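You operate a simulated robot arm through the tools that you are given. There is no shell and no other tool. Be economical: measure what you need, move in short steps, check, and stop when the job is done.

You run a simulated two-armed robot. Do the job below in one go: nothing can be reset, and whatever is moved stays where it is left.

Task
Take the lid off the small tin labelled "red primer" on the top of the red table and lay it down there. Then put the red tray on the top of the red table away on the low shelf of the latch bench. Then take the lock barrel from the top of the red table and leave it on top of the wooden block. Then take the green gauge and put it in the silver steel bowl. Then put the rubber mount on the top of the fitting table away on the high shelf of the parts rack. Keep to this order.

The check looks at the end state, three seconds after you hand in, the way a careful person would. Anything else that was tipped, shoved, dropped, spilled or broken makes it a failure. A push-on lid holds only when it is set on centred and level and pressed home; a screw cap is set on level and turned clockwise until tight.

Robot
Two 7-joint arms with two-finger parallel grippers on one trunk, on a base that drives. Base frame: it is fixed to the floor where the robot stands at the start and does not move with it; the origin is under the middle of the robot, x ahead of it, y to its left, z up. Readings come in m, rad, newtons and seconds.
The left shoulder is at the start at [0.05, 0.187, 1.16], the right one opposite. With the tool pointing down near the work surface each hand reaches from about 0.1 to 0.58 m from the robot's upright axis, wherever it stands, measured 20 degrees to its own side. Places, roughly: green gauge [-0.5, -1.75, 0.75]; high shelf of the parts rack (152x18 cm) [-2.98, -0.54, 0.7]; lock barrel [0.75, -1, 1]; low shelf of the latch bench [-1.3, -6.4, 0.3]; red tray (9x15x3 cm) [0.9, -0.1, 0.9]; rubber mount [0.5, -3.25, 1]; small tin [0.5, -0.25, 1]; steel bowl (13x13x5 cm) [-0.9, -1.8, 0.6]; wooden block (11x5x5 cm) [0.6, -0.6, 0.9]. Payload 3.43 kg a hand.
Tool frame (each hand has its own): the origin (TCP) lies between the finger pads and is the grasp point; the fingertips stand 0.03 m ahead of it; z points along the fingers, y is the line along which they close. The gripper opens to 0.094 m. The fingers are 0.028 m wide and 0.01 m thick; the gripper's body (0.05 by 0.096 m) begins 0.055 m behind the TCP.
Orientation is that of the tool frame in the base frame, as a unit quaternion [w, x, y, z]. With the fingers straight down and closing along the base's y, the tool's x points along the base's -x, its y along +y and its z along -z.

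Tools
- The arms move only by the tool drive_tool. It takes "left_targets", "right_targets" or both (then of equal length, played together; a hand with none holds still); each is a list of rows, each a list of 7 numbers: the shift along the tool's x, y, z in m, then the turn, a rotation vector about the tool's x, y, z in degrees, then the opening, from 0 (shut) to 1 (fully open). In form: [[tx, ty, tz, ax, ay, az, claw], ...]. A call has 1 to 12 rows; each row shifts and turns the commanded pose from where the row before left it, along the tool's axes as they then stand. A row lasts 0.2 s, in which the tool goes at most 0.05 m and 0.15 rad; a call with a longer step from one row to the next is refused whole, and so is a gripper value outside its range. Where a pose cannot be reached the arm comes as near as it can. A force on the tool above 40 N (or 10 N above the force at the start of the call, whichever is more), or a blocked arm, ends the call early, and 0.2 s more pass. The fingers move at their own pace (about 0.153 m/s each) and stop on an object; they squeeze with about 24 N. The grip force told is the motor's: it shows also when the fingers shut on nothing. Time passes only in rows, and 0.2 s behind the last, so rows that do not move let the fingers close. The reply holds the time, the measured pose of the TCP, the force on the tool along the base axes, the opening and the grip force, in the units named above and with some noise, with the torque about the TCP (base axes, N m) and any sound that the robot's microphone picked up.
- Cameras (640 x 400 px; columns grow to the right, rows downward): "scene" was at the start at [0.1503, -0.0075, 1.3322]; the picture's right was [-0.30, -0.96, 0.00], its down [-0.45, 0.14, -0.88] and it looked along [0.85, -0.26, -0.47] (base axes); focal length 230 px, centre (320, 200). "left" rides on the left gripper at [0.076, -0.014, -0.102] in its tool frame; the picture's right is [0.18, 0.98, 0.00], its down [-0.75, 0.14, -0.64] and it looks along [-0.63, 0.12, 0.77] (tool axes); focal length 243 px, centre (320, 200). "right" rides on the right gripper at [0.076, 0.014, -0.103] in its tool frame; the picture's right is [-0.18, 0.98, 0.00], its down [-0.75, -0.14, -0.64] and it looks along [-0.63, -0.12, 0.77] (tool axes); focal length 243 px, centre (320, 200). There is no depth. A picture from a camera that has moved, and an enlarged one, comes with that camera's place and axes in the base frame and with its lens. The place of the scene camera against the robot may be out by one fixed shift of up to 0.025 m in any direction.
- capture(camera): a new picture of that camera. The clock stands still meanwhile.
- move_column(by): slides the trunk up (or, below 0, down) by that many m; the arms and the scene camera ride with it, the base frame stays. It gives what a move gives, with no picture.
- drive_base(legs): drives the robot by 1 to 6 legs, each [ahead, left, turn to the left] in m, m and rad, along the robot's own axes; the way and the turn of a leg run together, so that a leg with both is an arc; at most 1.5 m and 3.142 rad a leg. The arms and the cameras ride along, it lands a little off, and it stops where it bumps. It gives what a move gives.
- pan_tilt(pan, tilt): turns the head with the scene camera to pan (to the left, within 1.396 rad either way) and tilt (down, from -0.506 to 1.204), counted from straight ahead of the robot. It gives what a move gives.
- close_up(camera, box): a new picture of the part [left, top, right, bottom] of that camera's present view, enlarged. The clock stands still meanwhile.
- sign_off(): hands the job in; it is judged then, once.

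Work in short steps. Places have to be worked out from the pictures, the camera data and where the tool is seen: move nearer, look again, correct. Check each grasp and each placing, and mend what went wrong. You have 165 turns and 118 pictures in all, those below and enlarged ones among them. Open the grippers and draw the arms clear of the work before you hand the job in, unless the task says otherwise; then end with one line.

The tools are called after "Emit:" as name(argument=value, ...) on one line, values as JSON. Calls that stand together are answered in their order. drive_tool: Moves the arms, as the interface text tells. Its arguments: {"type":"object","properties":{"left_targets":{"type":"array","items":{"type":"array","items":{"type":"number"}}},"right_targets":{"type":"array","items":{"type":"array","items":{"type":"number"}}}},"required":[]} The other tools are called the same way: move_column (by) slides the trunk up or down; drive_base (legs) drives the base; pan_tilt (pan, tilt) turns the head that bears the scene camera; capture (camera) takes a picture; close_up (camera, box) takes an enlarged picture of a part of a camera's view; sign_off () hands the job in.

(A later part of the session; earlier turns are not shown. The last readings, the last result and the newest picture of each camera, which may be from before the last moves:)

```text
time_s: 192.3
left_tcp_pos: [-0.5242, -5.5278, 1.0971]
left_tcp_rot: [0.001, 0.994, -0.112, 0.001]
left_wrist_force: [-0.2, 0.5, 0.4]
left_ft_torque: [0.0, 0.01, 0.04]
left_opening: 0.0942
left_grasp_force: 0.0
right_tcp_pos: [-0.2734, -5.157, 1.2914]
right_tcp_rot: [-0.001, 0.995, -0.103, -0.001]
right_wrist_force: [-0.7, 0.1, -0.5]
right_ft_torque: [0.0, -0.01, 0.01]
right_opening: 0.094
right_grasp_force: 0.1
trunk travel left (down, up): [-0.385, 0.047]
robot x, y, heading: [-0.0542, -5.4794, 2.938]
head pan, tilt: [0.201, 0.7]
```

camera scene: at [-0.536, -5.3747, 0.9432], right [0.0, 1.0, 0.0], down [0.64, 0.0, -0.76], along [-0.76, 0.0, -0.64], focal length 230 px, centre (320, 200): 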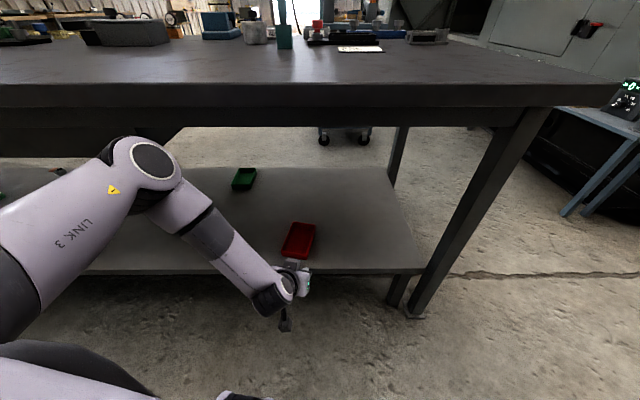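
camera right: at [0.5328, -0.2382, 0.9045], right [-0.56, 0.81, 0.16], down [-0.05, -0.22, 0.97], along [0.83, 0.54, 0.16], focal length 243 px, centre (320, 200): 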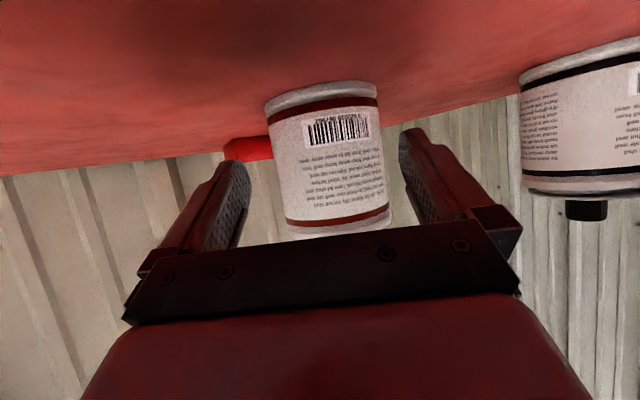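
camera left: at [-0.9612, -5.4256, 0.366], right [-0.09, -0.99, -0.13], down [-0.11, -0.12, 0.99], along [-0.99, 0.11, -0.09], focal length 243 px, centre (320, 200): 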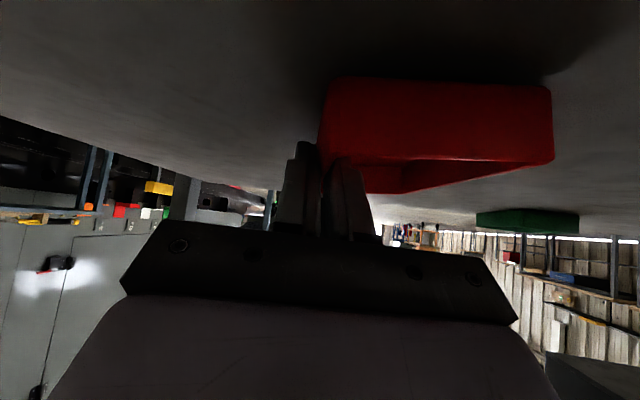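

Next the lock barrel. I drive back north along the same route.

Emit:
drive_base(legs=[[0, 0, -1.367], [1.4, 0.3, 0], [0.9, 0.05, 0], [0.85, -0.7, 0], [0.78, 0, 0]])

Emit:
pan_tilt(pan=0.0, tilt=0.6)

Emit:
capture(camera="scene")

```text
time_s: 217.0
left_tcp_pos: [0.1887, -1.1223, 1.0958]
left_tcp_rot: [-0.001, -0.697, 0.717, 0.002]
left_wrist_force: [0.4, -0.8, -0.5]
left_ft_torque: [0.03, 0.01, 0.01]
left_opening: 0.0938
left_grasp_force: 0.1
right_tcp_pos: [0.6019, -1.2969, 1.291]
right_tcp_rot: [0.001, -0.704, 0.71, 0.0]
right_wrist_force: [-0.4, -0.1, 0.0]
right_ft_torque: [-0.01, 0.03, -0.02]
right_opening: 0.094
right_grasp_force: 0.0
trunk travel left (down, up): [-0.385, 0.047]
robot x, y, heading: [0.3243, -1.5729, 1.563]
head pan, tilt: [0.201, 0.7]
```

```text
time_s: 217.7
left_tcp_pos: [0.1885, -1.1227, 1.095]
left_tcp_rot: [-0.001, -0.697, 0.717, 0.001]
left_wrist_force: [-0.1, 0.3, -0.5]
left_ft_torque: [-0.02, 0.02, -0.03]
left_opening: 0.094
left_grasp_force: 0.0
right_tcp_pos: [0.6006, -1.2972, 1.293]
right_tcp_rot: [0.001, -0.704, 0.711, 0.001]
right_wrist_force: [-0.7, 0.5, 0.2]
right_ft_torque: [0.0, 0.01, 0.01]
right_opening: 0.0943
right_grasp_force: 0.0
trunk travel left (down, up): [-0.385, 0.047]
robot x, y, heading: [0.3287, -1.5736, 1.564]
head pan, tilt: [0.0, 0.6]
```

```text
44 pictures are left
camera scene: at [0.3353, -1.4075, 1.3318], right [1.0, -0.01, 0.0], down [-0.01, -0.57, -0.82], along [0.01, 0.82, -0.57], focal length 230 px, centre (320, 200)
```

scene: 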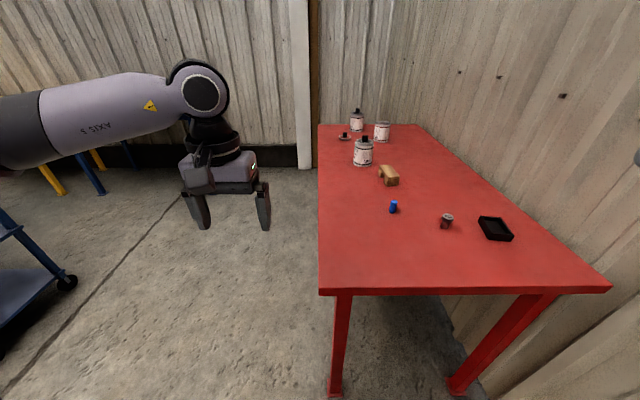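

The grey cylinder near (0.73, −0.87) should be the lock barrel; I zoom to be sure.

Emit:
close_up(camera="scene", box=[360, 150, 530, 256])

Emit:
drive_base(legs=[[0.2, 0.25, 0], [0.45, 0.35, 0], [0.2, 0, 0], [0, 0, -1.564]])

```text
3.76 times, centred on (445, 203) of scene
camera zoom: at [0.3353, -1.4075, 1.3318], right [1.0, -0.01, 0.0], down [-0.01, -0.57, -0.82], along [0.01, 0.82, -0.57], focal length 865 px, centre (-151, 189)
```

zoom: 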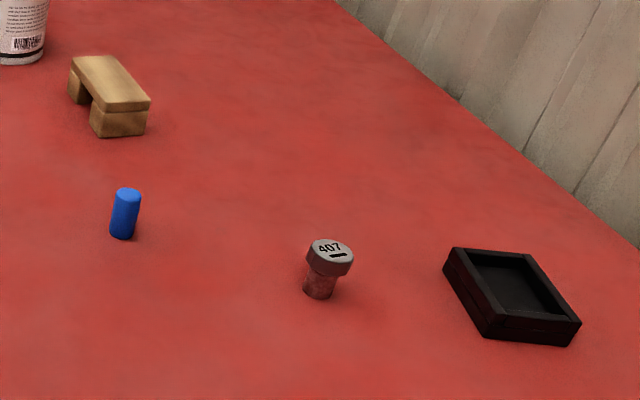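

```text
time_s: 228.7
left_tcp_pos: [0.1841, -0.5645, 1.0954]
left_tcp_rot: [0.0, 0.002, 1.0, 0.001]
left_wrist_force: [0.0, 0.6, 0.0]
left_ft_torque: [0.02, 0.0, 0.05]
left_opening: 0.0939
left_grasp_force: 0.1
right_tcp_pos: [0.0207, -0.9833, 1.292]
right_tcp_rot: [0.001, -0.008, 1.0, 0.0]
right_wrist_force: [-0.8, -0.8, -0.6]
right_ft_torque: [0.02, -0.01, -0.01]
right_opening: 0.0941
right_grasp_force: 0.2
trunk travel left (down, up): [-0.385, 0.047]
robot x, y, heading: [-0.2567, -0.7173, 0.017]
head pan, tilt: [0.0, 0.6]
```

It is the lock barrel (keyed head, stem below), and the wooden block is a small bridge. I face the table and drive in to x≈0.14.

Emit:
drive_base(legs=[[0.4, 0.0, 0]])

Emit:
drive_tool(right_targets=[[-0.04, 0.02, 0, 0, 0, 0, 1], [-0.04, 0.02, 0, 0, 0, 0, 1], [-0.04, 0.02, 0.02, 0, 0, 0, 1], [-0.04, 0.02, 0.02, 0, 0, 0, 1], [-0.04, 0, 0.03, 0, 0, 0, 1], [-0.03, 0, 0.03, 0, 0, 0, 1]])

Emit:
capture(camera="right")

```text
time_s: 231.2
left_tcp_pos: [0.5876, -0.5607, 1.0962]
left_tcp_rot: [0.0, 0.002, 1.0, 0.001]
left_wrist_force: [-0.1, -0.9, 0.9]
left_ft_torque: [0.0, 0.02, -0.01]
left_opening: 0.0937
left_grasp_force: 0.1
right_tcp_pos: [0.4229, -0.9778, 1.2912]
right_tcp_rot: [0.001, -0.008, 1.0, 0.0]
right_wrist_force: [-0.1, -1.2, -0.5]
right_ft_torque: [0.01, 0.03, 0.0]
right_opening: 0.0941
right_grasp_force: 0.1
trunk travel left (down, up): [-0.385, 0.047]
robot x, y, heading: [0.1384, -0.7121, 0.012]
head pan, tilt: [0.0, 0.6]
```

```text
time_s: 232.6
left_tcp_pos: [0.5876, -0.5606, 1.0946]
left_tcp_rot: [-0.001, 0.002, 1.0, 0.001]
left_wrist_force: [0.5, 0.1, 0.4]
left_ft_torque: [-0.01, 0.08, -0.01]
left_opening: 0.0937
left_grasp_force: 0.0
right_tcp_pos: [0.6374, -0.9272, 1.1867]
right_tcp_rot: [0.0, -0.007, 1.0, 0.0]
right_wrist_force: [0.5, 0.3, 0.2]
right_ft_torque: [0.01, 0.05, 0.01]
right_opening: 0.094
right_grasp_force: 0.0
right hand out of reach, approached as far as the arm can: row 4, 5, 6
trunk travel left (down, up): [-0.385, 0.047]
robot x, y, heading: [0.1395, -0.7125, 0.013]
head pan, tilt: [0.0, 0.6]
```

```text
42 pictures are left
camera right: at [0.56, -0.9162, 1.2881], right [0.17, 0.99, 0.0], down [0.76, -0.13, 0.64], along [0.63, -0.11, -0.77], focal length 243 px, centre (320, 200)
```

right: 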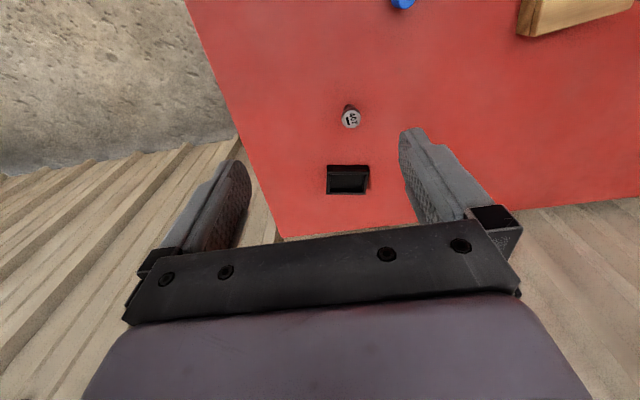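

Barrel top is near (0.717, −0.888). I turn the base 0.25 rad left to bring the right shoulder closer, then go above it.

Emit:
drive_base(legs=[[0, 0, 0.25]])

Emit:
capture(camera="right")

```text
time_s: 233.9
left_tcp_pos: [0.5348, -0.4528, 1.0961]
left_tcp_rot: [-0.001, -0.123, 0.992, 0.0]
left_wrist_force: [0.1, 0.7, 0.0]
left_ft_torque: [-0.01, -0.02, -0.01]
left_opening: 0.0938
left_grasp_force: 0.1
right_tcp_pos: [0.6731, -0.798, 1.188]
right_tcp_rot: [0.001, -0.133, 0.991, -0.002]
right_wrist_force: [-0.2, -0.8, -0.1]
right_ft_torque: [0.0, 0.02, 0.0]
right_opening: 0.0942
right_grasp_force: 0.1
trunk travel left (down, up): [-0.385, 0.047]
robot x, y, heading: [0.1416, -0.7121, 0.263]
head pan, tilt: [0.0, 0.6]
```

```text
41 pictures are left
camera right: at [0.5955, -0.8044, 1.2894], right [-0.08, 1.0, 0.0], down [0.76, 0.06, 0.64], along [0.64, 0.05, -0.77], focal length 243 px, centre (320, 200)
```

right: 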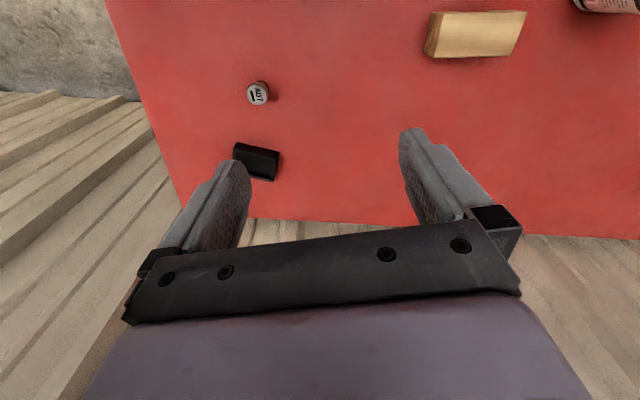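

Two views agree: barrel at (0.720, −0.892), block centre (0.615, −0.60), block top ≈0.915. I move above the barrel and down to z≈1.0.

Emit:
drive_tool(right_targets=[[-0.004, -0.0205, 0.0376, 0, 0, 0, 0.7], [-0.004, -0.0205, 0.0376, 0, 0, 0, 0.7], [-0.004, -0.0205, 0.0376, 0, 0, 0, 0.7], [-0.004, -0.0205, 0.0376, 0, 0, 0, 0.7], [-0.004, -0.0205, 0.0376, 0, 0, 0, 0.7]])

Emit:
capture(camera="right")

```text
time_s: 235.1
left_tcp_pos: [0.5361, -0.4538, 1.094]
left_tcp_rot: [0.0, -0.124, 0.992, 0.001]
left_wrist_force: [-0.2, -0.5, 0.0]
left_ft_torque: [0.0, 0.02, 0.01]
left_opening: 0.0938
left_grasp_force: 0.1
right_tcp_pos: [0.72, -0.8908, 0.9983]
right_tcp_rot: [0.001, -0.132, 0.991, 0.0]
right_wrist_force: [0.3, -0.1, 0.1]
right_ft_torque: [0.02, -0.01, -0.01]
right_opening: 0.0656
right_grasp_force: 0.0
trunk travel left (down, up): [-0.385, 0.047]
robot x, y, heading: [0.1414, -0.7101, 0.265]
head pan, tilt: [0.0, 0.6]
```

```text
40 pictures are left
camera right: at [0.6426, -0.8982, 1.101], right [-0.08, 1.0, 0.0], down [0.76, 0.06, 0.64], along [0.64, 0.05, -0.76], focal length 243 px, centre (320, 200)
```

right: 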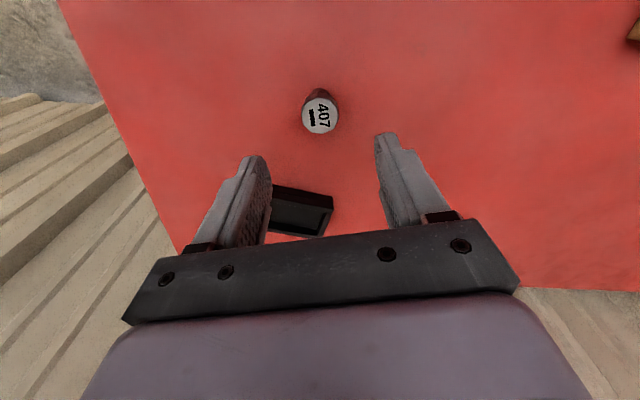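

Barrel centred under the fingers (top ≈0.905). I descend to z≈0.905 and close.

Emit:
drive_tool(right_targets=[[0, -0.001, 0.035, 0, 0, 0, 0.7], [0, 0, 0.035, 0, 0, 0, 0.7], [0, 0, 0.023, 0, 0, 0, 0.7], [0, 0, 0, 0, 0, 0, 0.1], [0, 0, 0, 0, 0, 0, 0.1], [0, 0, 0, 0, 0, 0, 0.1]])

Emit:
capture(camera="right")

```text
time_s: 236.5
left_tcp_pos: [0.5347, -0.4532, 1.097]
left_tcp_rot: [-0.001, -0.123, 0.992, 0.001]
left_wrist_force: [0.3, 0.3, -0.1]
left_ft_torque: [0.03, -0.01, 0.04]
left_opening: 0.0943
left_grasp_force: 0.2
right_tcp_pos: [0.7204, -0.892, 0.9056]
right_tcp_rot: [0.001, -0.133, 0.991, -0.002]
right_wrist_force: [-0.4, -0.7, 0.0]
right_ft_torque: [-0.03, -0.02, -0.03]
right_opening: 0.031
right_grasp_force: 24.2
trunk travel left (down, up): [-0.385, 0.047]
robot x, y, heading: [0.1425, -0.7051, 0.264]
head pan, tilt: [0.0, 0.6]
```

```text
39 pictures are left
camera right: at [0.6428, -0.8988, 1.008], right [-0.08, 1.0, 0.0], down [0.76, 0.06, 0.64], along [0.64, 0.05, -0.77], focal length 243 px, centre (320, 200)
```

right: 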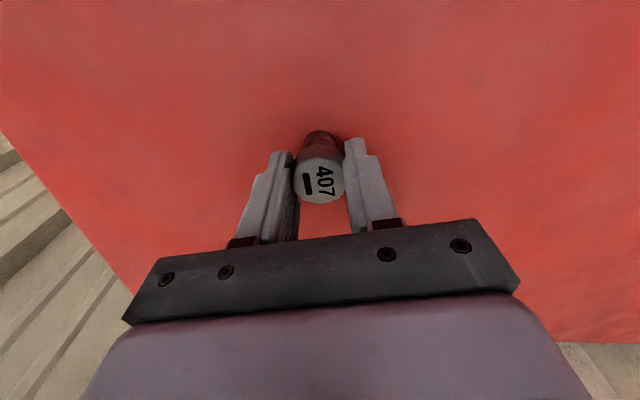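

Head gripped (31 mm). I lift, clear the left hand away, and carry the barrel over the block.

Emit:
drive_tool(right_targets=[[0, 0, -0.03, 0, 0, 0, 0.1], [0, 0, -0.04, 0, 0, 0, 0.1], [0, 0, -0.04, 0, 0, 0, 0.1], [0, 0, -0.04, 0, 0, 0, 0.1], [0.003, 0.0386, 0, 0, 0, 0, 0.1], [0.003, 0.0386, 0, 0, 0, 0, 0.1], [0.003, 0.0386, 0, 0, 0, 0, 0.1], [0.003, 0.0386, 0, 0, 0, 0, 0.1], [0.003, 0.0386, 0, 0, 0, 0, 0.1], [0.003, 0.0386, 0, 0, 0, 0, 0.1], [0.003, 0.0386, 0, 0, 0, 0, 0.1], [0.003, 0.0386, 0, 0, 0, 0, 0.1]], left_targets=[[0.01, 0.03, -0.02, 0, 0, 0, 1], [0.01, 0.03, -0.02, 0, 0, 0, 1], [0.01, 0.03, -0.02, 0, 0, 0, 1], [0.02, 0.03, -0.02, 0, 0, 0, 1], [0.02, 0.02, -0.02, 0, 0, 0, 1], [0.02, 0, 0, 0, 0, 0, 1], [0.02, 0, 0, 0, 0, 0, 1], [0, 0, 0, 0, 0, 0, 1], [0, 0, 0, 0, 0, 0, 1], [0, 0, 0, 0, 0, 0, 1], [0, 0, 0, 0, 0, 0, 1], [0, 0, 0, 0, 0, 0, 1]])

Emit:
capture(camera="right")

```text
time_s: 239.1
left_tcp_pos: [0.3928, -0.3447, 1.1946]
left_tcp_rot: [0.0, -0.123, 0.992, 0.001]
left_wrist_force: [-0.1, 0.5, 0.0]
left_ft_torque: [0.02, 0.04, 0.0]
left_opening: 0.0942
left_grasp_force: 0.0
right_tcp_pos: [0.572, -0.7355, 1.0643]
right_tcp_rot: [0.002, -0.133, 0.991, 0.001]
right_wrist_force: [-0.3, 0.0, -0.9]
right_ft_torque: [-0.01, -0.04, -0.02]
right_opening: 0.031
right_grasp_force: 23.8
right hand out of reach, approached as far as the arm can: row 8, 9, 10, 11, 12
trunk travel left (down, up): [-0.385, 0.047]
robot x, y, heading: [0.1381, -0.7134, 0.262]
head pan, tilt: [0.0, 0.6]
```

```text
38 pictures are left
camera right: at [0.4943, -0.7426, 1.1671], right [-0.08, 1.0, 0.0], down [0.76, 0.06, 0.64], along [0.64, 0.05, -0.76], focal length 243 px, centre (320, 200)
```

right: 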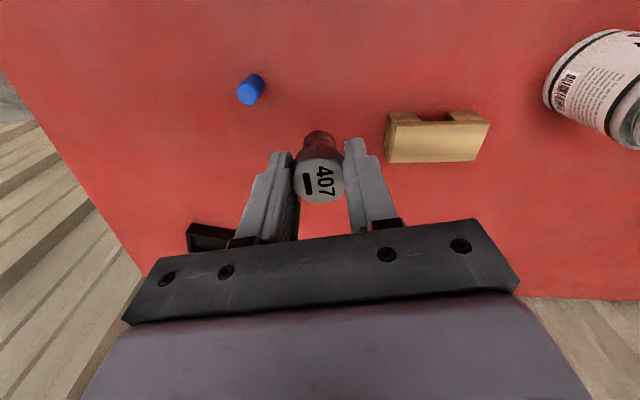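

The right arm can't move further left from here; I shift the base 0.2 m toward +y instead (everything hangs above z≈1.02, clear of the tins).

Emit:
drive_base(legs=[[0.045, 0.193, 0]])

Emit:
capture(camera="right")

```text
time_s: 241.4
left_tcp_pos: [0.3861, -0.1462, 1.1946]
left_tcp_rot: [-0.001, -0.123, 0.992, 0.0]
left_wrist_force: [0.4, 0.9, 0.5]
left_ft_torque: [-0.05, -0.01, -0.01]
left_opening: 0.0938
left_grasp_force: 0.1
right_tcp_pos: [0.5655, -0.5382, 1.0647]
right_tcp_rot: [0.002, -0.131, 0.991, 0.0]
right_wrist_force: [0.6, 0.1, -0.9]
right_ft_torque: [-0.02, -0.02, 0.01]
right_opening: 0.031
right_grasp_force: 24.1
trunk travel left (down, up): [-0.385, 0.047]
robot x, y, heading: [0.1322, -0.5123, 0.263]
head pan, tilt: [0.0, 0.6]
```

```text
37 pictures are left
camera right: at [0.488, -0.5452, 1.1669], right [-0.08, 1.0, 0.0], down [0.76, 0.06, 0.64], along [0.64, 0.05, -0.76], focal length 243 px, centre (320, 200)
```

right: 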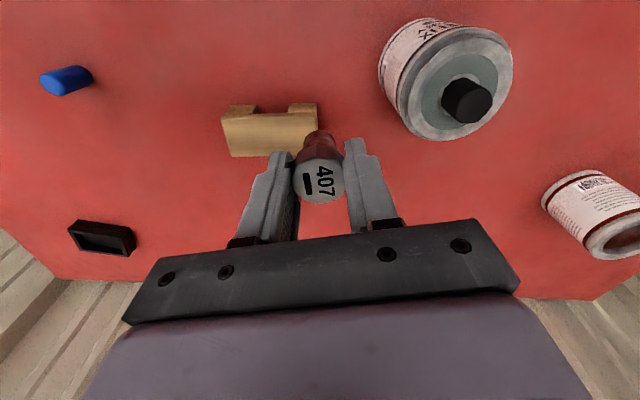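

Block centre measured (0.614, −0.592). I move over it and lower to just above.

Emit:
drive_tool(right_targets=[[-0.0164, -0.0324, 0, 0, 0, 0, 0.1], [-0.0164, -0.0324, 0, 0, 0, 0, 0.1], [0, 0, 0.035, 0, 0, 0, 0.1], [0, 0, 0.035, 0, 0, 0, 0.1], [0, 0, 0.02, 0, 0, 0, 0.1]])

Emit:
capture(camera="right")

Emit:
pan_tilt(pan=-0.45, tilt=0.7)

Emit:
capture(camera="scene")

```text
time_s: 242.6
left_tcp_pos: [0.387, -0.1469, 1.1945]
left_tcp_rot: [0.0, -0.123, 0.992, 0.001]
left_wrist_force: [-0.1, 1.3, -0.6]
left_ft_torque: [0.0, -0.02, 0.0]
left_opening: 0.0941
left_grasp_force: 0.0
right_tcp_pos: [0.6148, -0.5928, 0.9754]
right_tcp_rot: [0.002, -0.132, 0.991, 0.0]
right_wrist_force: [-1.3, 0.0, 0.6]
right_ft_torque: [-0.01, 0.02, 0.02]
right_opening: 0.031
right_grasp_force: 23.9
trunk travel left (down, up): [-0.385, 0.047]
robot x, y, heading: [0.1308, -0.5094, 0.262]
head pan, tilt: [0.0, 0.6]
```

```text
36 pictures are left
camera right: at [0.5375, -0.5993, 1.0764], right [-0.08, 1.0, 0.0], down [0.76, 0.06, 0.64], along [0.64, 0.05, -0.76], focal length 243 px, centre (320, 200)
```

right: 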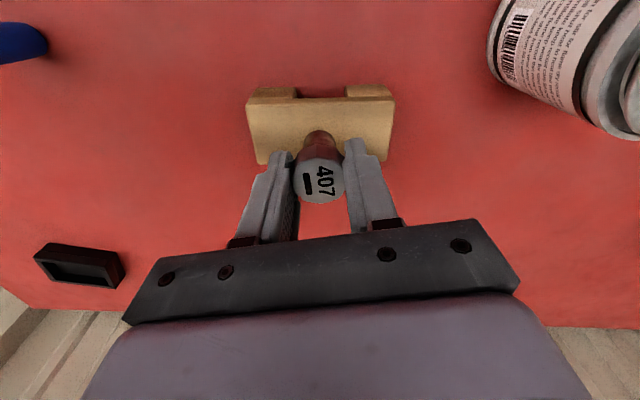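

```text
time_s: 243.5
left_tcp_pos: [0.3864, -0.1466, 1.1949]
left_tcp_rot: [0.0, -0.123, 0.992, 0.0]
left_wrist_force: [-0.3, 0.4, -0.3]
left_ft_torque: [0.01, 0.0, -0.04]
left_opening: 0.0937
left_grasp_force: 0.0
right_tcp_pos: [0.6154, -0.5922, 0.9762]
right_tcp_rot: [0.002, -0.131, 0.991, 0.001]
right_wrist_force: [0.0, -0.2, -1.5]
right_ft_torque: [-0.04, 0.03, -0.02]
right_opening: 0.0307
right_grasp_force: 24.2
trunk travel left (down, up): [-0.385, 0.047]
robot x, y, heading: [0.1316, -0.5186, 0.264]
head pan, tilt: [-0.45, 0.7]
```

```text
35 pictures are left
camera scene: at [0.2769, -0.4942, 1.3232], right [-0.19, -0.98, 0.0], down [-0.63, 0.12, -0.77], along [0.75, -0.14, -0.64], focal length 230 px, centre (320, 200)
```

scene: 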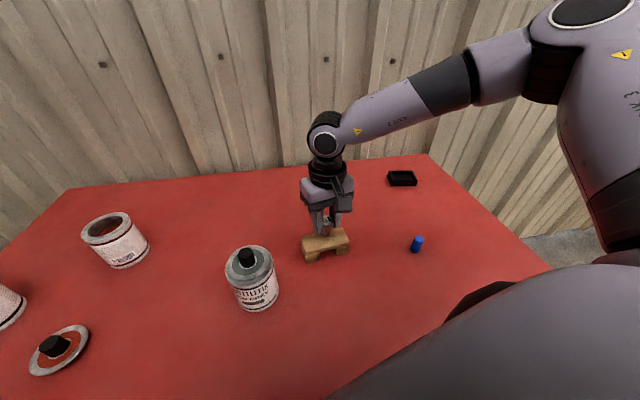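

Barrel is centred above the block with ~2 cm to go. I lower in small steps.

Emit:
drive_tool(right_targets=[[0, 0, 0.008, 0, 0, 0, 0.1], [0, 0, 0.005, 0, 0, 0, 0.1], [0, 0, 0.003, 0, 0, 0, 0.1], [0, 0, 0.003, 0, 0, 0, 0.1]])

```text
time_s: 244.5
left_tcp_pos: [0.3876, -0.1471, 1.1946]
left_tcp_rot: [-0.001, -0.122, 0.993, 0.0]
left_wrist_force: [-0.5, -0.7, -0.5]
left_ft_torque: [0.01, 0.02, -0.02]
left_opening: 0.094
left_grasp_force: 0.1
right_tcp_pos: [0.6145, -0.5922, 0.9557]
right_tcp_rot: [0.002, -0.131, 0.991, 0.0]
right_wrist_force: [0.8, -0.1, -0.5]
right_ft_torque: [0.01, 0.02, 0.04]
right_opening: 0.0312
right_grasp_force: 23.9
trunk travel left (down, up): [-0.385, 0.047]
robot x, y, heading: [0.1338, -0.5134, 0.262]
head pan, tilt: [-0.45, 0.7]
```

Emit:
drive_tool(right_targets=[[0, 0, 0.002, 0, 0, 0, 0.1], [0, 0, 0.002, 0, 0, 0, 0.1], [0, 0, 0.002, 0, 0, 0, 0.1]])

Emit:
close_up(camera="scene", box=[270, 190, 380, 270])

```text
time_s: 245.3
left_tcp_pos: [0.3873, -0.1472, 1.1957]
left_tcp_rot: [0.0, -0.123, 0.992, 0.001]
left_wrist_force: [0.5, 0.7, -0.1]
left_ft_torque: [-0.02, -0.01, -0.02]
left_opening: 0.0942
left_grasp_force: 0.1
right_tcp_pos: [0.6153, -0.5923, 0.9491]
right_tcp_rot: [0.002, -0.132, 0.991, 0.001]
right_wrist_force: [0.5, -0.8, 0.8]
right_ft_torque: [-0.01, 0.0, -0.01]
right_opening: 0.031
right_grasp_force: 24.2
trunk travel left (down, up): [-0.385, 0.047]
robot x, y, heading: [0.1291, -0.5104, 0.259]
head pan, tilt: [-0.45, 0.7]
```

```text
5.00 times, centred on (325, 230) of scene
camera zoom: at [0.2768, -0.4943, 1.3232], right [-0.19, -0.98, 0.0], down [-0.63, 0.12, -0.76], along [0.75, -0.14, -0.64], focal length 1149 px, centre (295, 50)
```

zoom: 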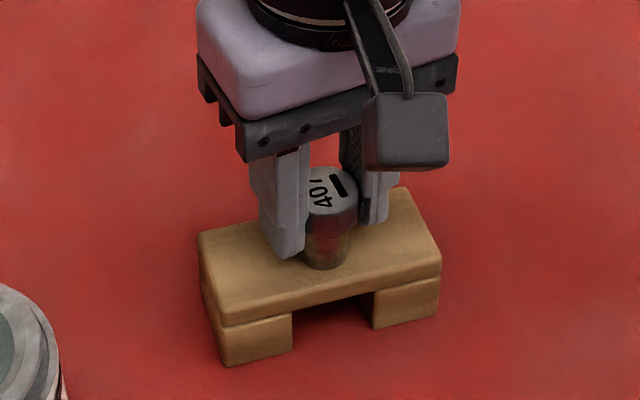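

Nearly touching. A few more 1.5 mm steps.

Emit:
drive_tool(right_targets=[[0, 0, 0.0015, 0, 0, 0, 0.1], [0, 0, 0.0015, 0, 0, 0, 0.1], [0, 0, 0.0015, 0, 0, 0, 0.1]])

```text
time_s: 246.1
left_tcp_pos: [0.3863, -0.1471, 1.1965]
left_tcp_rot: [0.0, -0.123, 0.992, 0.0]
left_wrist_force: [0.3, 0.5, 0.5]
left_ft_torque: [-0.02, 0.01, 0.0]
left_opening: 0.094
left_grasp_force: 0.1
right_tcp_pos: [0.6153, -0.5923, 0.9458]
right_tcp_rot: [0.003, -0.132, 0.991, 0.0]
right_wrist_force: [1.0, -3.2, 20.4]
right_ft_torque: [-0.19, -0.03, 0.03]
right_opening: 0.031
right_grasp_force: 24.0
trunk travel left (down, up): [-0.385, 0.047]
robot x, y, heading: [0.1339, -0.5127, 0.265]
head pan, tilt: [-0.45, 0.7]
```

Contact. I ease off a millimetre, open, and rise straight up.

Emit:
drive_tool(right_targets=[[0, 0, -0.001, 0, 0, 0, 0.35], [0, 0, 0, 0, 0, 0, 0.55], [0, 0, 0, 0, 0, 0, 0.6], [0, 0, -0.02, 0, 0, 0, 0.6], [0, 0, -0.04, 0, 0, 0, 0.6], [0, 0, -0.04, 0, 0, 0, 1], [0, 0, -0.04, 0, 0, 0, 1], [0, 0, -0.04, 0, 0, 0, 1]])

Emit:
close_up(camera="scene", box=[200, 150, 440, 320])

```text
time_s: 247.9
left_tcp_pos: [0.3869, -0.1477, 1.1955]
left_tcp_rot: [-0.001, -0.123, 0.992, 0.001]
left_wrist_force: [-0.9, -0.6, -0.3]
left_ft_torque: [0.0, 0.0, 0.01]
left_opening: 0.0939
left_grasp_force: 0.0
right_tcp_pos: [0.6144, -0.5919, 1.1279]
right_tcp_rot: [0.001, -0.132, 0.991, 0.0]
right_wrist_force: [0.4, 0.3, 0.1]
right_ft_torque: [0.02, 0.02, 0.0]
right_opening: 0.0941
right_grasp_force: 0.0
trunk travel left (down, up): [-0.385, 0.047]
robot x, y, heading: [0.1344, -0.5148, 0.259]
head pan, tilt: [-0.45, 0.7]
```

```text
2.35 times, centred on (320, 235) of scene
camera zoom: at [0.2765, -0.4942, 1.3232], right [-0.19, -0.98, 0.0], down [-0.63, 0.12, -0.77], along [0.75, -0.14, -0.64], focal length 541 px, centre (320, 118)
```

zoom: 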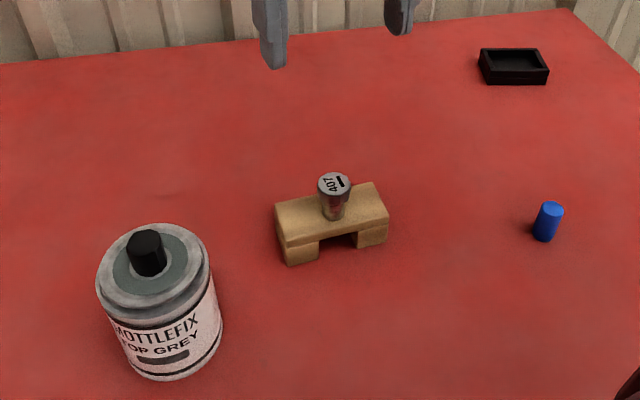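

The lock barrel stands upright on the block. Next the green gauge: I back out, turn to the blue table and look.

Emit:
drive_base(legs=[[-0.55, 0, 0], [0, 0, -1.83], [0.3, -0.2, 0]])

Emit:
pan_tilt(pan=0.0, tilt=0.75)

Emit:
capture(camera="scene")

```text
time_s: 257.5
left_tcp_pos: [-0.3202, -1.2965, 1.1956]
left_tcp_rot: [0.0, 0.717, 0.697, 0.001]
left_wrist_force: [-0.7, 0.0, -0.5]
left_ft_torque: [0.01, -0.03, 0.0]
left_opening: 0.094
left_grasp_force: 0.1
right_tcp_pos: [-0.8112, -1.3959, 1.1263]
right_tcp_rot: [0.001, 0.711, 0.703, -0.001]
right_wrist_force: [-0.5, -0.6, 0.3]
right_ft_torque: [0.02, -0.02, 0.03]
right_opening: 0.094
right_grasp_force: 0.1
trunk travel left (down, up): [-0.385, 0.047]
robot x, y, heading: [-0.6035, -0.953, -1.584]
head pan, tilt: [-0.45, 0.7]
```

```text
time_s: 258.4
left_tcp_pos: [-0.321, -1.2966, 1.1949]
left_tcp_rot: [0.001, 0.717, 0.697, 0.001]
left_wrist_force: [-0.1, -0.5, -0.2]
left_ft_torque: [0.03, -0.02, -0.03]
left_opening: 0.0939
left_grasp_force: 0.1
right_tcp_pos: [-0.8116, -1.3954, 1.1273]
right_tcp_rot: [0.001, 0.711, 0.704, -0.002]
right_wrist_force: [-1.0, -0.4, -0.7]
right_ft_torque: [0.01, 0.02, 0.0]
right_opening: 0.0943
right_grasp_force: 0.1
trunk travel left (down, up): [-0.385, 0.047]
robot x, y, heading: [-0.6019, -0.9492, -1.58]
head pan, tilt: [0.0, 0.75]
```

```text
32 pictures are left
camera scene: at [-0.601, -1.0736, 1.319], right [-1.0, 0.01, 0.0], down [0.01, 0.68, -0.73], along [-0.01, -0.73, -0.68], focal length 230 px, centre (320, 200)
```

scene: 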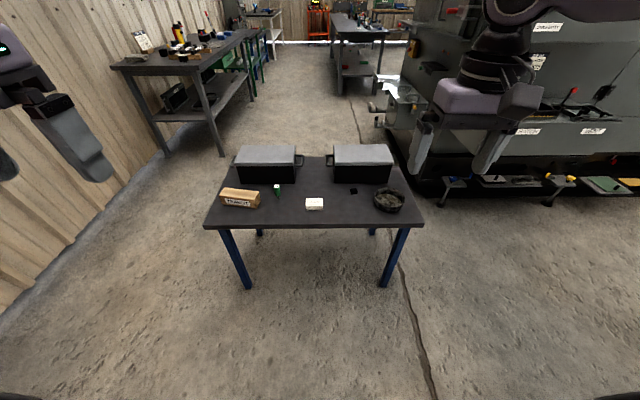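

Emit:
close_up(camera="scene", box=[200, 135, 430, 235])

```text
2.78 times, centred on (315, 185) of scene
camera zoom: at [-0.601, -1.0736, 1.319], right [-1.0, 0.01, 0.0], down [0.01, 0.68, -0.73], along [-0.01, -0.73, -0.68], focal length 640 px, centre (334, 242)
```

zoom: 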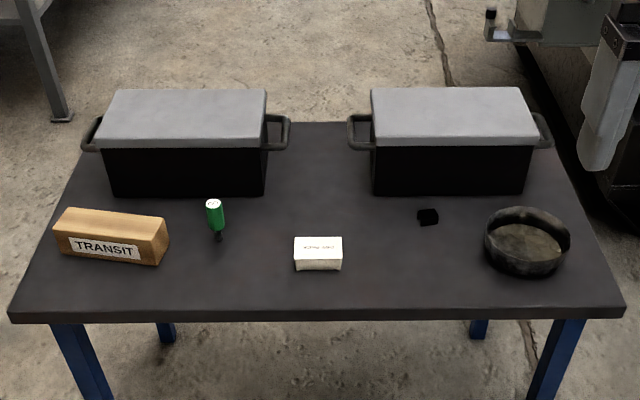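

The gauge (green handle) is near (−0.45, −1.79) and the 13 cm bowl near (−0.90, −1.76). I drive closer and lower the trunk some for this lower table.

Emit:
drive_base(legs=[[0.32, 0.03, 0]])

Emit:
move_column(by=-0.18)

Emit:
capture(camera="left")

```text
time_s: 260.6
left_tcp_pos: [-0.2938, -1.6207, 1.1963]
left_tcp_rot: [0.001, 0.717, 0.697, 0.001]
left_wrist_force: [0.3, 0.3, -0.1]
left_ft_torque: [0.0, 0.01, -0.01]
left_opening: 0.094
left_grasp_force: 0.1
right_tcp_pos: [-0.7841, -1.7198, 1.127]
right_tcp_rot: [0.001, 0.709, 0.705, -0.001]
right_wrist_force: [-0.4, 0.0, -0.1]
right_ft_torque: [0.01, 0.01, -0.02]
right_opening: 0.094
right_grasp_force: 0.1
trunk travel left (down, up): [-0.385, 0.047]
robot x, y, heading: [-0.5779, -1.2717, -1.581]
head pan, tilt: [0.0, 0.75]
```

```text
time_s: 262.6
left_tcp_pos: [-0.2942, -1.6198, 1.0153]
left_tcp_rot: [0.0, 0.717, 0.697, 0.0]
left_wrist_force: [0.1, 0.4, -0.7]
left_ft_torque: [0.01, 0.0, -0.02]
left_opening: 0.0942
left_grasp_force: 0.0
right_tcp_pos: [-0.7845, -1.7183, 0.9487]
right_tcp_rot: [0.001, 0.71, 0.704, -0.002]
right_wrist_force: [0.1, -0.2, 0.4]
right_ft_torque: [0.03, -0.02, 0.03]
right_opening: 0.0939
right_grasp_force: 0.0
trunk travel left (down, up): [-0.205, 0.227]
robot x, y, heading: [-0.5787, -1.2744, -1.583]
head pan, tilt: [0.0, 0.75]
```

```text
30 pictures are left
camera left: at [-0.3062, -1.5442, 1.1175], right [0.99, 0.16, 0.0], down [0.12, -0.76, 0.64], along [0.1, -0.63, -0.77], focal length 243 px, centre (320, 200)
```

left: 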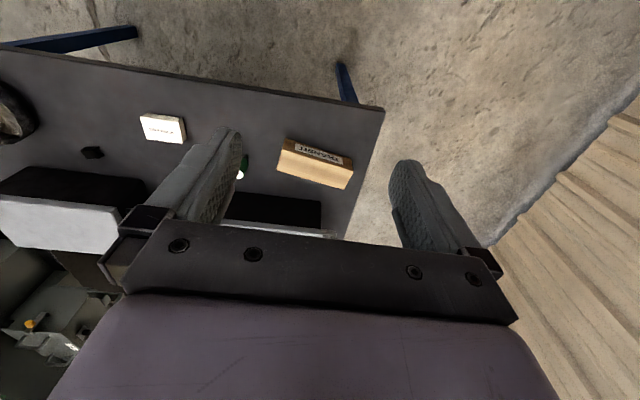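

Gauge seen near (−0.41, −1.79). I move the left hand over it and look again.

Emit:
drive_tool(left_targets=[[-0.03, -0.0315, 0, 0, 0, 0, 0.6], [-0.03, -0.0315, 0, 0, 0, 0, 0.6], [-0.03, -0.0315, 0, 0, 0, 0, 0.6], [-0.03, -0.0315, 0, 0, 0, 0, 0.6]])

Emit:
capture(camera="left")

```text
time_s: 263.6
left_tcp_pos: [-0.4241, -1.7367, 1.0138]
left_tcp_rot: [0.001, 0.717, 0.697, 0.0]
left_wrist_force: [-0.2, -0.4, -0.4]
left_ft_torque: [0.01, 0.0, 0.0]
left_opening: 0.0564
left_grasp_force: 0.1
right_tcp_pos: [-0.7847, -1.7196, 0.9464]
right_tcp_rot: [0.001, 0.71, 0.704, -0.001]
right_wrist_force: [0.2, 0.2, 0.0]
right_ft_torque: [-0.01, 0.03, 0.02]
right_opening: 0.094
right_grasp_force: 0.0
trunk travel left (down, up): [-0.205, 0.227]
robot x, y, heading: [-0.5768, -1.2749, -1.578]
head pan, tilt: [0.0, 0.75]
```

```text
29 pictures are left
camera left: at [-0.4365, -1.6615, 1.1165], right [0.99, 0.16, 0.0], down [0.12, -0.76, 0.64], along [0.1, -0.63, -0.77], focal length 243 px, centre (320, 200)
```

left: 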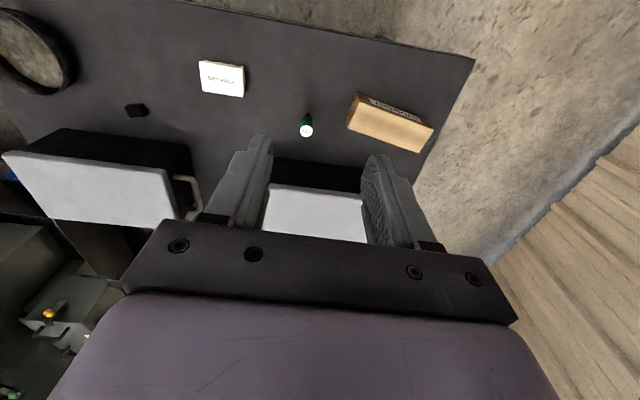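

Triangulation: gauge top ≈(−0.432, −1.865, 0.65), so the table is lower and farther than I thought. I drive 0.12 m nearer, lower the hand and look.

Emit:
drive_base(legs=[[0.12, 0, 0]])

Emit:
drive_tool(left_targets=[[0, -0.005, 0.045, 0, 0, 0, 0.6], [0, 0, 0.045, 0, 0, 0, 0.6], [0, 0, 0.045, 0, 0, 0, 0.6], [0, 0, 0.045, 0, 0, 0, 0.6], [0, 0, 0.045, 0, 0, 0, 0.6]])

Emit:
capture(camera="left")

```text
time_s: 264.8
left_tcp_pos: [-0.423, -1.8567, 1.0134]
left_tcp_rot: [0.001, 0.717, 0.697, 0.001]
left_wrist_force: [-0.5, -0.8, -0.4]
left_ft_torque: [0.0, -0.03, 0.01]
left_opening: 0.0564
left_grasp_force: 0.0
right_tcp_pos: [-0.7859, -1.8396, 0.947]
right_tcp_rot: [0.002, 0.71, 0.705, 0.0]
right_wrist_force: [0.0, -0.5, -0.4]
right_ft_torque: [-0.01, -0.01, 0.0]
right_opening: 0.0941
right_grasp_force: 0.1
trunk travel left (down, up): [-0.205, 0.227]
robot x, y, heading: [-0.5804, -1.3943, -1.578]
head pan, tilt: [0.0, 0.75]
```

```text
time_s: 266.0
left_tcp_pos: [-0.4302, -1.8564, 0.7883]
left_tcp_rot: [0.0, 0.716, 0.698, 0.0]
left_wrist_force: [-0.2, -0.4, 0.5]
left_ft_torque: [0.01, -0.03, 0.01]
left_opening: 0.0561
left_grasp_force: 0.0
right_tcp_pos: [-0.7846, -1.84, 0.9475]
right_tcp_rot: [0.001, 0.709, 0.705, -0.001]
right_wrist_force: [-0.6, -0.2, 0.1]
right_ft_torque: [0.01, 0.02, 0.0]
right_opening: 0.0941
right_grasp_force: 0.0
trunk travel left (down, up): [-0.205, 0.227]
robot x, y, heading: [-0.5824, -1.3963, -1.577]
head pan, tilt: [0.0, 0.75]
```

```text
28 pictures are left
camera left: at [-0.4422, -1.7805, 0.89], right [0.99, 0.16, 0.0], down [0.12, -0.76, 0.64], along [0.1, -0.63, -0.77], focal length 243 px, centre (320, 200)
```

left: 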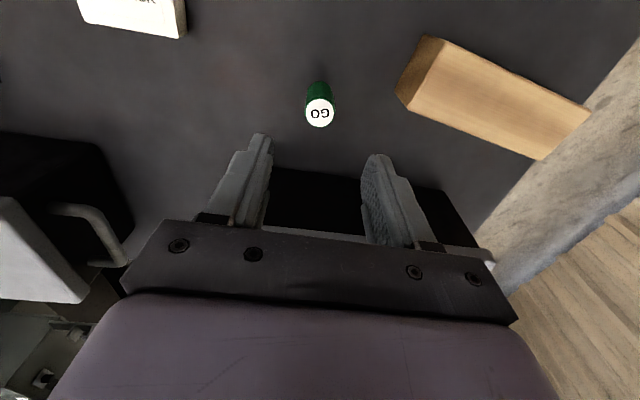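

Gauge is centred in x; its depth is still uncertain (top 0.65–0.72). I lower 4 cm and look once more.

Emit:
drive_tool(left_targets=[[0, 0, 0.02, 0, 0, 0, 0.6], [0, 0, 0.02, 0, 0, 0, 0.6]])

Emit:
capture(camera="left")

```text
time_s: 266.6
left_tcp_pos: [-0.4291, -1.8571, 0.7494]
left_tcp_rot: [0.0, 0.716, 0.698, -0.001]
left_wrist_force: [-0.1, 0.7, 0.6]
left_ft_torque: [0.01, -0.02, -0.01]
left_opening: 0.0564
left_grasp_force: 0.0
right_tcp_pos: [-0.784, -1.8397, 0.948]
right_tcp_rot: [0.001, 0.71, 0.704, -0.001]
right_wrist_force: [0.1, -0.1, 0.1]
right_ft_torque: [0.0, -0.06, -0.01]
right_opening: 0.0942
right_grasp_force: 0.1
trunk travel left (down, up): [-0.205, 0.227]
robot x, y, heading: [-0.5772, -1.3961, -1.578]
head pan, tilt: [0.0, 0.75]
```

```text
27 pictures are left
camera left: at [-0.4418, -1.781, 0.8512], right [0.99, 0.16, 0.0], down [0.12, -0.76, 0.64], along [0.1, -0.63, -0.77], focal length 243 px, centre (320, 200)
```

left: 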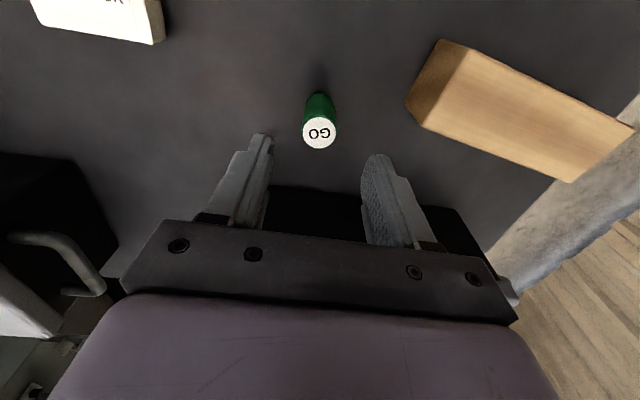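

Now consistent: gauge top at (−0.431, −1.852, 0.69). I align, descend to TCP 0.68 and close.

Emit:
drive_tool(left_targets=[[0.005, -0.0015, 0.03, 0, 0, 0, 0.6], [0, 0, 0.03, 0, 0, 0, 0.6], [0, 0, 0.01, 0, 0, 0, 0.6], [0, 0, 0, 0, 0, 0, 0.1], [0, 0, 0, 0, 0, 0, 0.1], [0, 0, 0, 0, 0, 0, 0.1]])

Emit:
capture(camera="left")

```text
time_s: 268.0
left_tcp_pos: [-0.4302, -1.852, 0.679]
left_tcp_rot: [0.001, 0.717, 0.697, 0.0]
left_wrist_force: [-0.7, 0.8, -0.2]
left_ft_torque: [0.01, 0.0, 0.0]
left_opening: 0.0247
left_grasp_force: 24.0
right_tcp_pos: [-0.7847, -1.8395, 0.9489]
right_tcp_rot: [0.001, 0.709, 0.705, -0.001]
right_wrist_force: [0.8, 0.1, -0.4]
right_ft_torque: [0.0, 0.06, -0.02]
right_opening: 0.094
right_grasp_force: 0.0
trunk travel left (down, up): [-0.205, 0.227]
robot x, y, heading: [-0.5786, -1.3947, -1.581]
head pan, tilt: [0.0, 0.75]
```

```text
26 pictures are left
camera left: at [-0.4431, -1.7761, 0.7815], right [0.99, 0.16, 0.0], down [0.12, -0.76, 0.64], along [0.1, -0.63, -0.77], focal length 243 px, centre (320, 200)
```

left: 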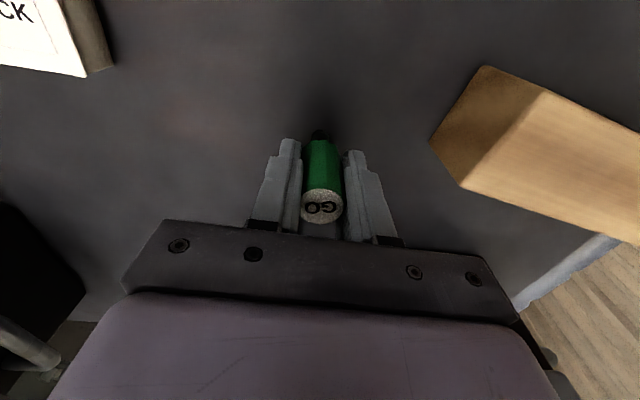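

Gauge gripped (25 mm). I lift it well clear and shift the base toward the bowl.

Emit:
drive_tool(left_targets=[[0, 0, -0.03, 0, 0, 0, 0.1], [0, 0, -0.045, 0, 0, 0, 0.1], [0, 0, -0.045, 0, 0, 0, 0.1], [0, 0, -0.045, 0, 0, 0, 0.1], [0, 0, -0.045, 0, 0, 0, 0.1], [0, 0, -0.045, 0, 0, 0, 0.1]], right_targets=[[0.02, 0, -0.03, 0, 0, 0, 1], [0.02, 0, -0.03, 0, 0, 0, 1], [0.02, 0, -0.03, 0, 0, 0, 1], [0.02, 0, -0.03, 0, 0, 0, 1], [0.02, 0, -0.03, 0, 0, 0, 1], [0.02, 0, 0, 0, 0, 0, 1]])

Emit:
drive_base(legs=[[-0.06, 0, 0], [0, -0.37, 0]])

Emit:
capture(camera="left")

```text
time_s: 269.4
left_tcp_pos: [-0.4315, -1.8494, 0.9341]
left_tcp_rot: [0.0, 0.716, 0.698, 0.0]
left_wrist_force: [1.4, 0.3, -1.2]
left_ft_torque: [0.01, -0.02, -0.01]
left_opening: 0.0249
left_grasp_force: 23.8
right_tcp_pos: [-0.7831, -1.7177, 1.0982]
right_tcp_rot: [0.001, 0.709, 0.705, -0.002]
right_wrist_force: [0.3, 0.0, -0.2]
right_ft_torque: [0.01, -0.01, -0.02]
right_opening: 0.0939
right_grasp_force: 0.0
trunk travel left (down, up): [-0.205, 0.227]
robot x, y, heading: [-0.5734, -1.3933, -1.574]
head pan, tilt: [0.0, 0.75]
```

```text
time_s: 273.8
left_tcp_pos: [-0.8008, -1.7874, 0.9339]
left_tcp_rot: [0.001, 0.715, 0.699, 0.001]
left_wrist_force: [-0.4, -0.1, -0.5]
left_ft_torque: [0.0, -0.01, 0.01]
left_opening: 0.0247
left_grasp_force: 23.7
right_tcp_pos: [-1.1555, -1.6568, 1.0961]
right_tcp_rot: [0.001, 0.708, 0.706, -0.001]
right_wrist_force: [-0.2, 0.4, 0.8]
right_ft_torque: [0.02, 0.01, -0.04]
right_opening: 0.0939
right_grasp_force: 0.1
trunk travel left (down, up): [-0.205, 0.227]
robot x, y, heading: [-0.9489, -1.3326, -1.576]
head pan, tilt: [0.0, 0.75]
```

```text
25 pictures are left
camera left: at [-0.8135, -1.7119, 1.0359], right [0.99, 0.16, 0.0], down [0.12, -0.76, 0.64], along [0.11, -0.63, -0.77], focal length 243 px, centre (320, 200)
```

left: 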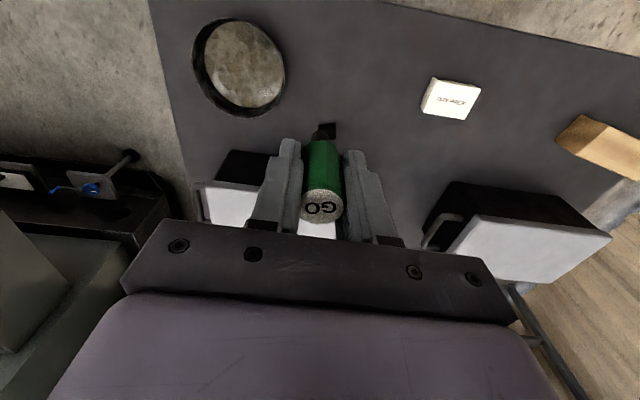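

Bowl centre measured (−0.905, −1.80). I move over it and lower partway, then check.

Emit:
drive_tool(left_targets=[[-0.005, -0.0347, 0, 0, 0, 0, 0.1], [-0.005, -0.0347, 0, 0, 0, 0, 0.1], [-0.005, -0.0347, 0, 0, 0, 0, 0.1], [0, 0, 0.045, 0, 0, 0, 0.1], [0, 0, 0.045, 0, 0, 0, 0.1], [0, 0, 0.045, 0, 0, 0, 0.1], [0, 0, 0.035, 0, 0, 0, 0.1]])

Emit:
capture(camera="left")

```text
time_s: 275.4
left_tcp_pos: [-0.9044, -1.8, 0.7636]
left_tcp_rot: [0.0, 0.715, 0.699, 0.0]
left_wrist_force: [0.1, 0.0, -1.4]
left_ft_torque: [0.04, 0.02, -0.02]
left_opening: 0.0245
left_grasp_force: 23.9
right_tcp_pos: [-1.1537, -1.6572, 1.0975]
right_tcp_rot: [0.001, 0.709, 0.706, -0.002]
right_wrist_force: [-0.1, -0.8, 0.1]
right_ft_torque: [0.02, 0.0, 0.0]
right_opening: 0.094
right_grasp_force: 0.0
trunk travel left (down, up): [-0.205, 0.227]
robot x, y, heading: [-0.9426, -1.3296, -1.574]
head pan, tilt: [0.0, 0.75]
```

```text
24 pictures are left
camera left: at [-0.9175, -1.7246, 0.8652], right [0.99, 0.16, 0.0], down [0.12, -0.76, 0.64], along [0.11, -0.63, -0.77], focal length 243 px, centre (320, 200)
```

left: 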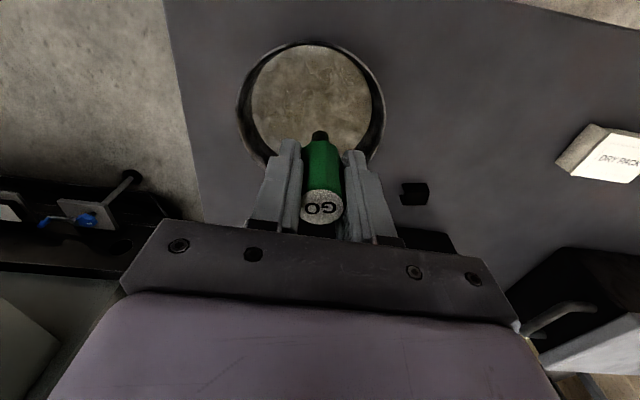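

Well over the bowl. Nudge 8 mm back and lower into it gently.

Emit:
drive_tool(left_targets=[[0.008, -0.002, 0.02, 0, 0, 0, 0.1], [0, 0, 0.025, 0, 0, 0, 0.1], [0, 0, 0.015, 0, 0, 0, 0.1], [0, 0, 0.006, 0, 0, 0, 0.1], [0, 0, 0.004, 0, 0, 0, 0.1], [0, 0, 0.003, 0, 0, 0, 0.1]])

```text
time_s: 276.8
left_tcp_pos: [-0.9063, -1.7914, 0.6913]
left_tcp_rot: [0.001, 0.714, 0.7, 0.0]
left_wrist_force: [0.0, 0.7, -0.8]
left_ft_torque: [0.0, -0.03, 0.02]
left_opening: 0.0248
left_grasp_force: 24.0
right_tcp_pos: [-1.1547, -1.6564, 1.0979]
right_tcp_rot: [0.002, 0.709, 0.706, -0.002]
right_wrist_force: [0.8, 0.3, 0.0]
right_ft_torque: [-0.01, 0.02, 0.0]
right_opening: 0.0937
right_grasp_force: 0.0
trunk travel left (down, up): [-0.205, 0.227]
robot x, y, heading: [-0.951, -1.3342, -1.576]
head pan, tilt: [0.0, 0.75]
```

Emit:
drive_tool(left_targets=[[0, 0, 0.003, 0, 0, 0, 0.1], [0, 0, 0.003, 0, 0, 0, 0.1], [0, 0, 0.002, 0, 0, 0, 0.1]])

```text
time_s: 277.6
left_tcp_pos: [-0.9075, -1.7934, 0.6849]
left_tcp_rot: [0.002, 0.715, 0.7, -0.002]
left_wrist_force: [2.4, 0.8, 19.9]
left_ft_torque: [0.09, -0.14, -0.02]
left_opening: 0.0248
left_grasp_force: 24.1
right_tcp_pos: [-1.155, -1.6545, 1.098]
right_tcp_rot: [0.002, 0.709, 0.706, -0.002]
right_wrist_force: [-0.6, -0.3, 0.3]
right_ft_torque: [-0.01, 0.0, 0.01]
right_opening: 0.0942
right_grasp_force: 0.0
trunk travel left (down, up): [-0.205, 0.227]
robot x, y, heading: [-0.9537, -1.3319, -1.575]
head pan, tilt: [0.0, 0.75]
```

Touching the bowl floor. I open a little and rise straight up.

Emit:
drive_tool(left_targets=[[0, 0, -0.001, 0, 0, 0, 0.32], [0, 0, 0, 0, 0, 0, 0.4], [0, 0, 0, 0, 0, 0, 0.45], [0, 0, -0.02, 0, 0, 0, 0.45], [0, 0, -0.04, 0, 0, 0, 0.45], [0, 0, -0.045, 0, 0, 0, 0.45], [0, 0, -0.045, 0, 0, 0, 1], [0, 0, -0.045, 0, 0, 0, 1], [0, 0, -0.045, 0, 0, 0, 1]])

Emit:
capture(camera="left")

```text
time_s: 279.6
left_tcp_pos: [-0.9069, -1.7914, 0.9236]
left_tcp_rot: [0.001, 0.715, 0.699, 0.001]
left_wrist_force: [1.4, -1.1, -0.1]
left_ft_torque: [0.02, -0.01, -0.02]
left_opening: 0.0942
left_grasp_force: 0.0
right_tcp_pos: [-1.1539, -1.6576, 1.0983]
right_tcp_rot: [0.001, 0.709, 0.705, -0.002]
right_wrist_force: [-0.2, 0.7, 0.6]
right_ft_torque: [-0.01, -0.01, -0.03]
right_opening: 0.0939
right_grasp_force: 0.1
trunk travel left (down, up): [-0.205, 0.227]
robot x, y, heading: [-0.9489, -1.3313, -1.576]
head pan, tilt: [0.0, 0.75]
```

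```text
23 pictures are left
camera left: at [-0.9193, -1.716, 1.0262], right [0.99, 0.16, 0.0], down [0.12, -0.76, 0.64], along [0.11, -0.63, -0.77], focal length 243 px, centre (320, 200)
```

left: 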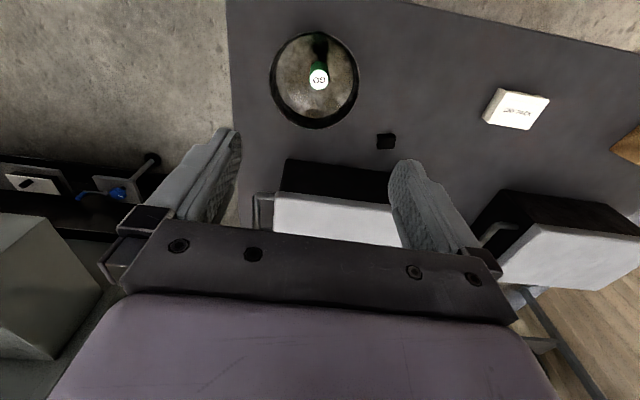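

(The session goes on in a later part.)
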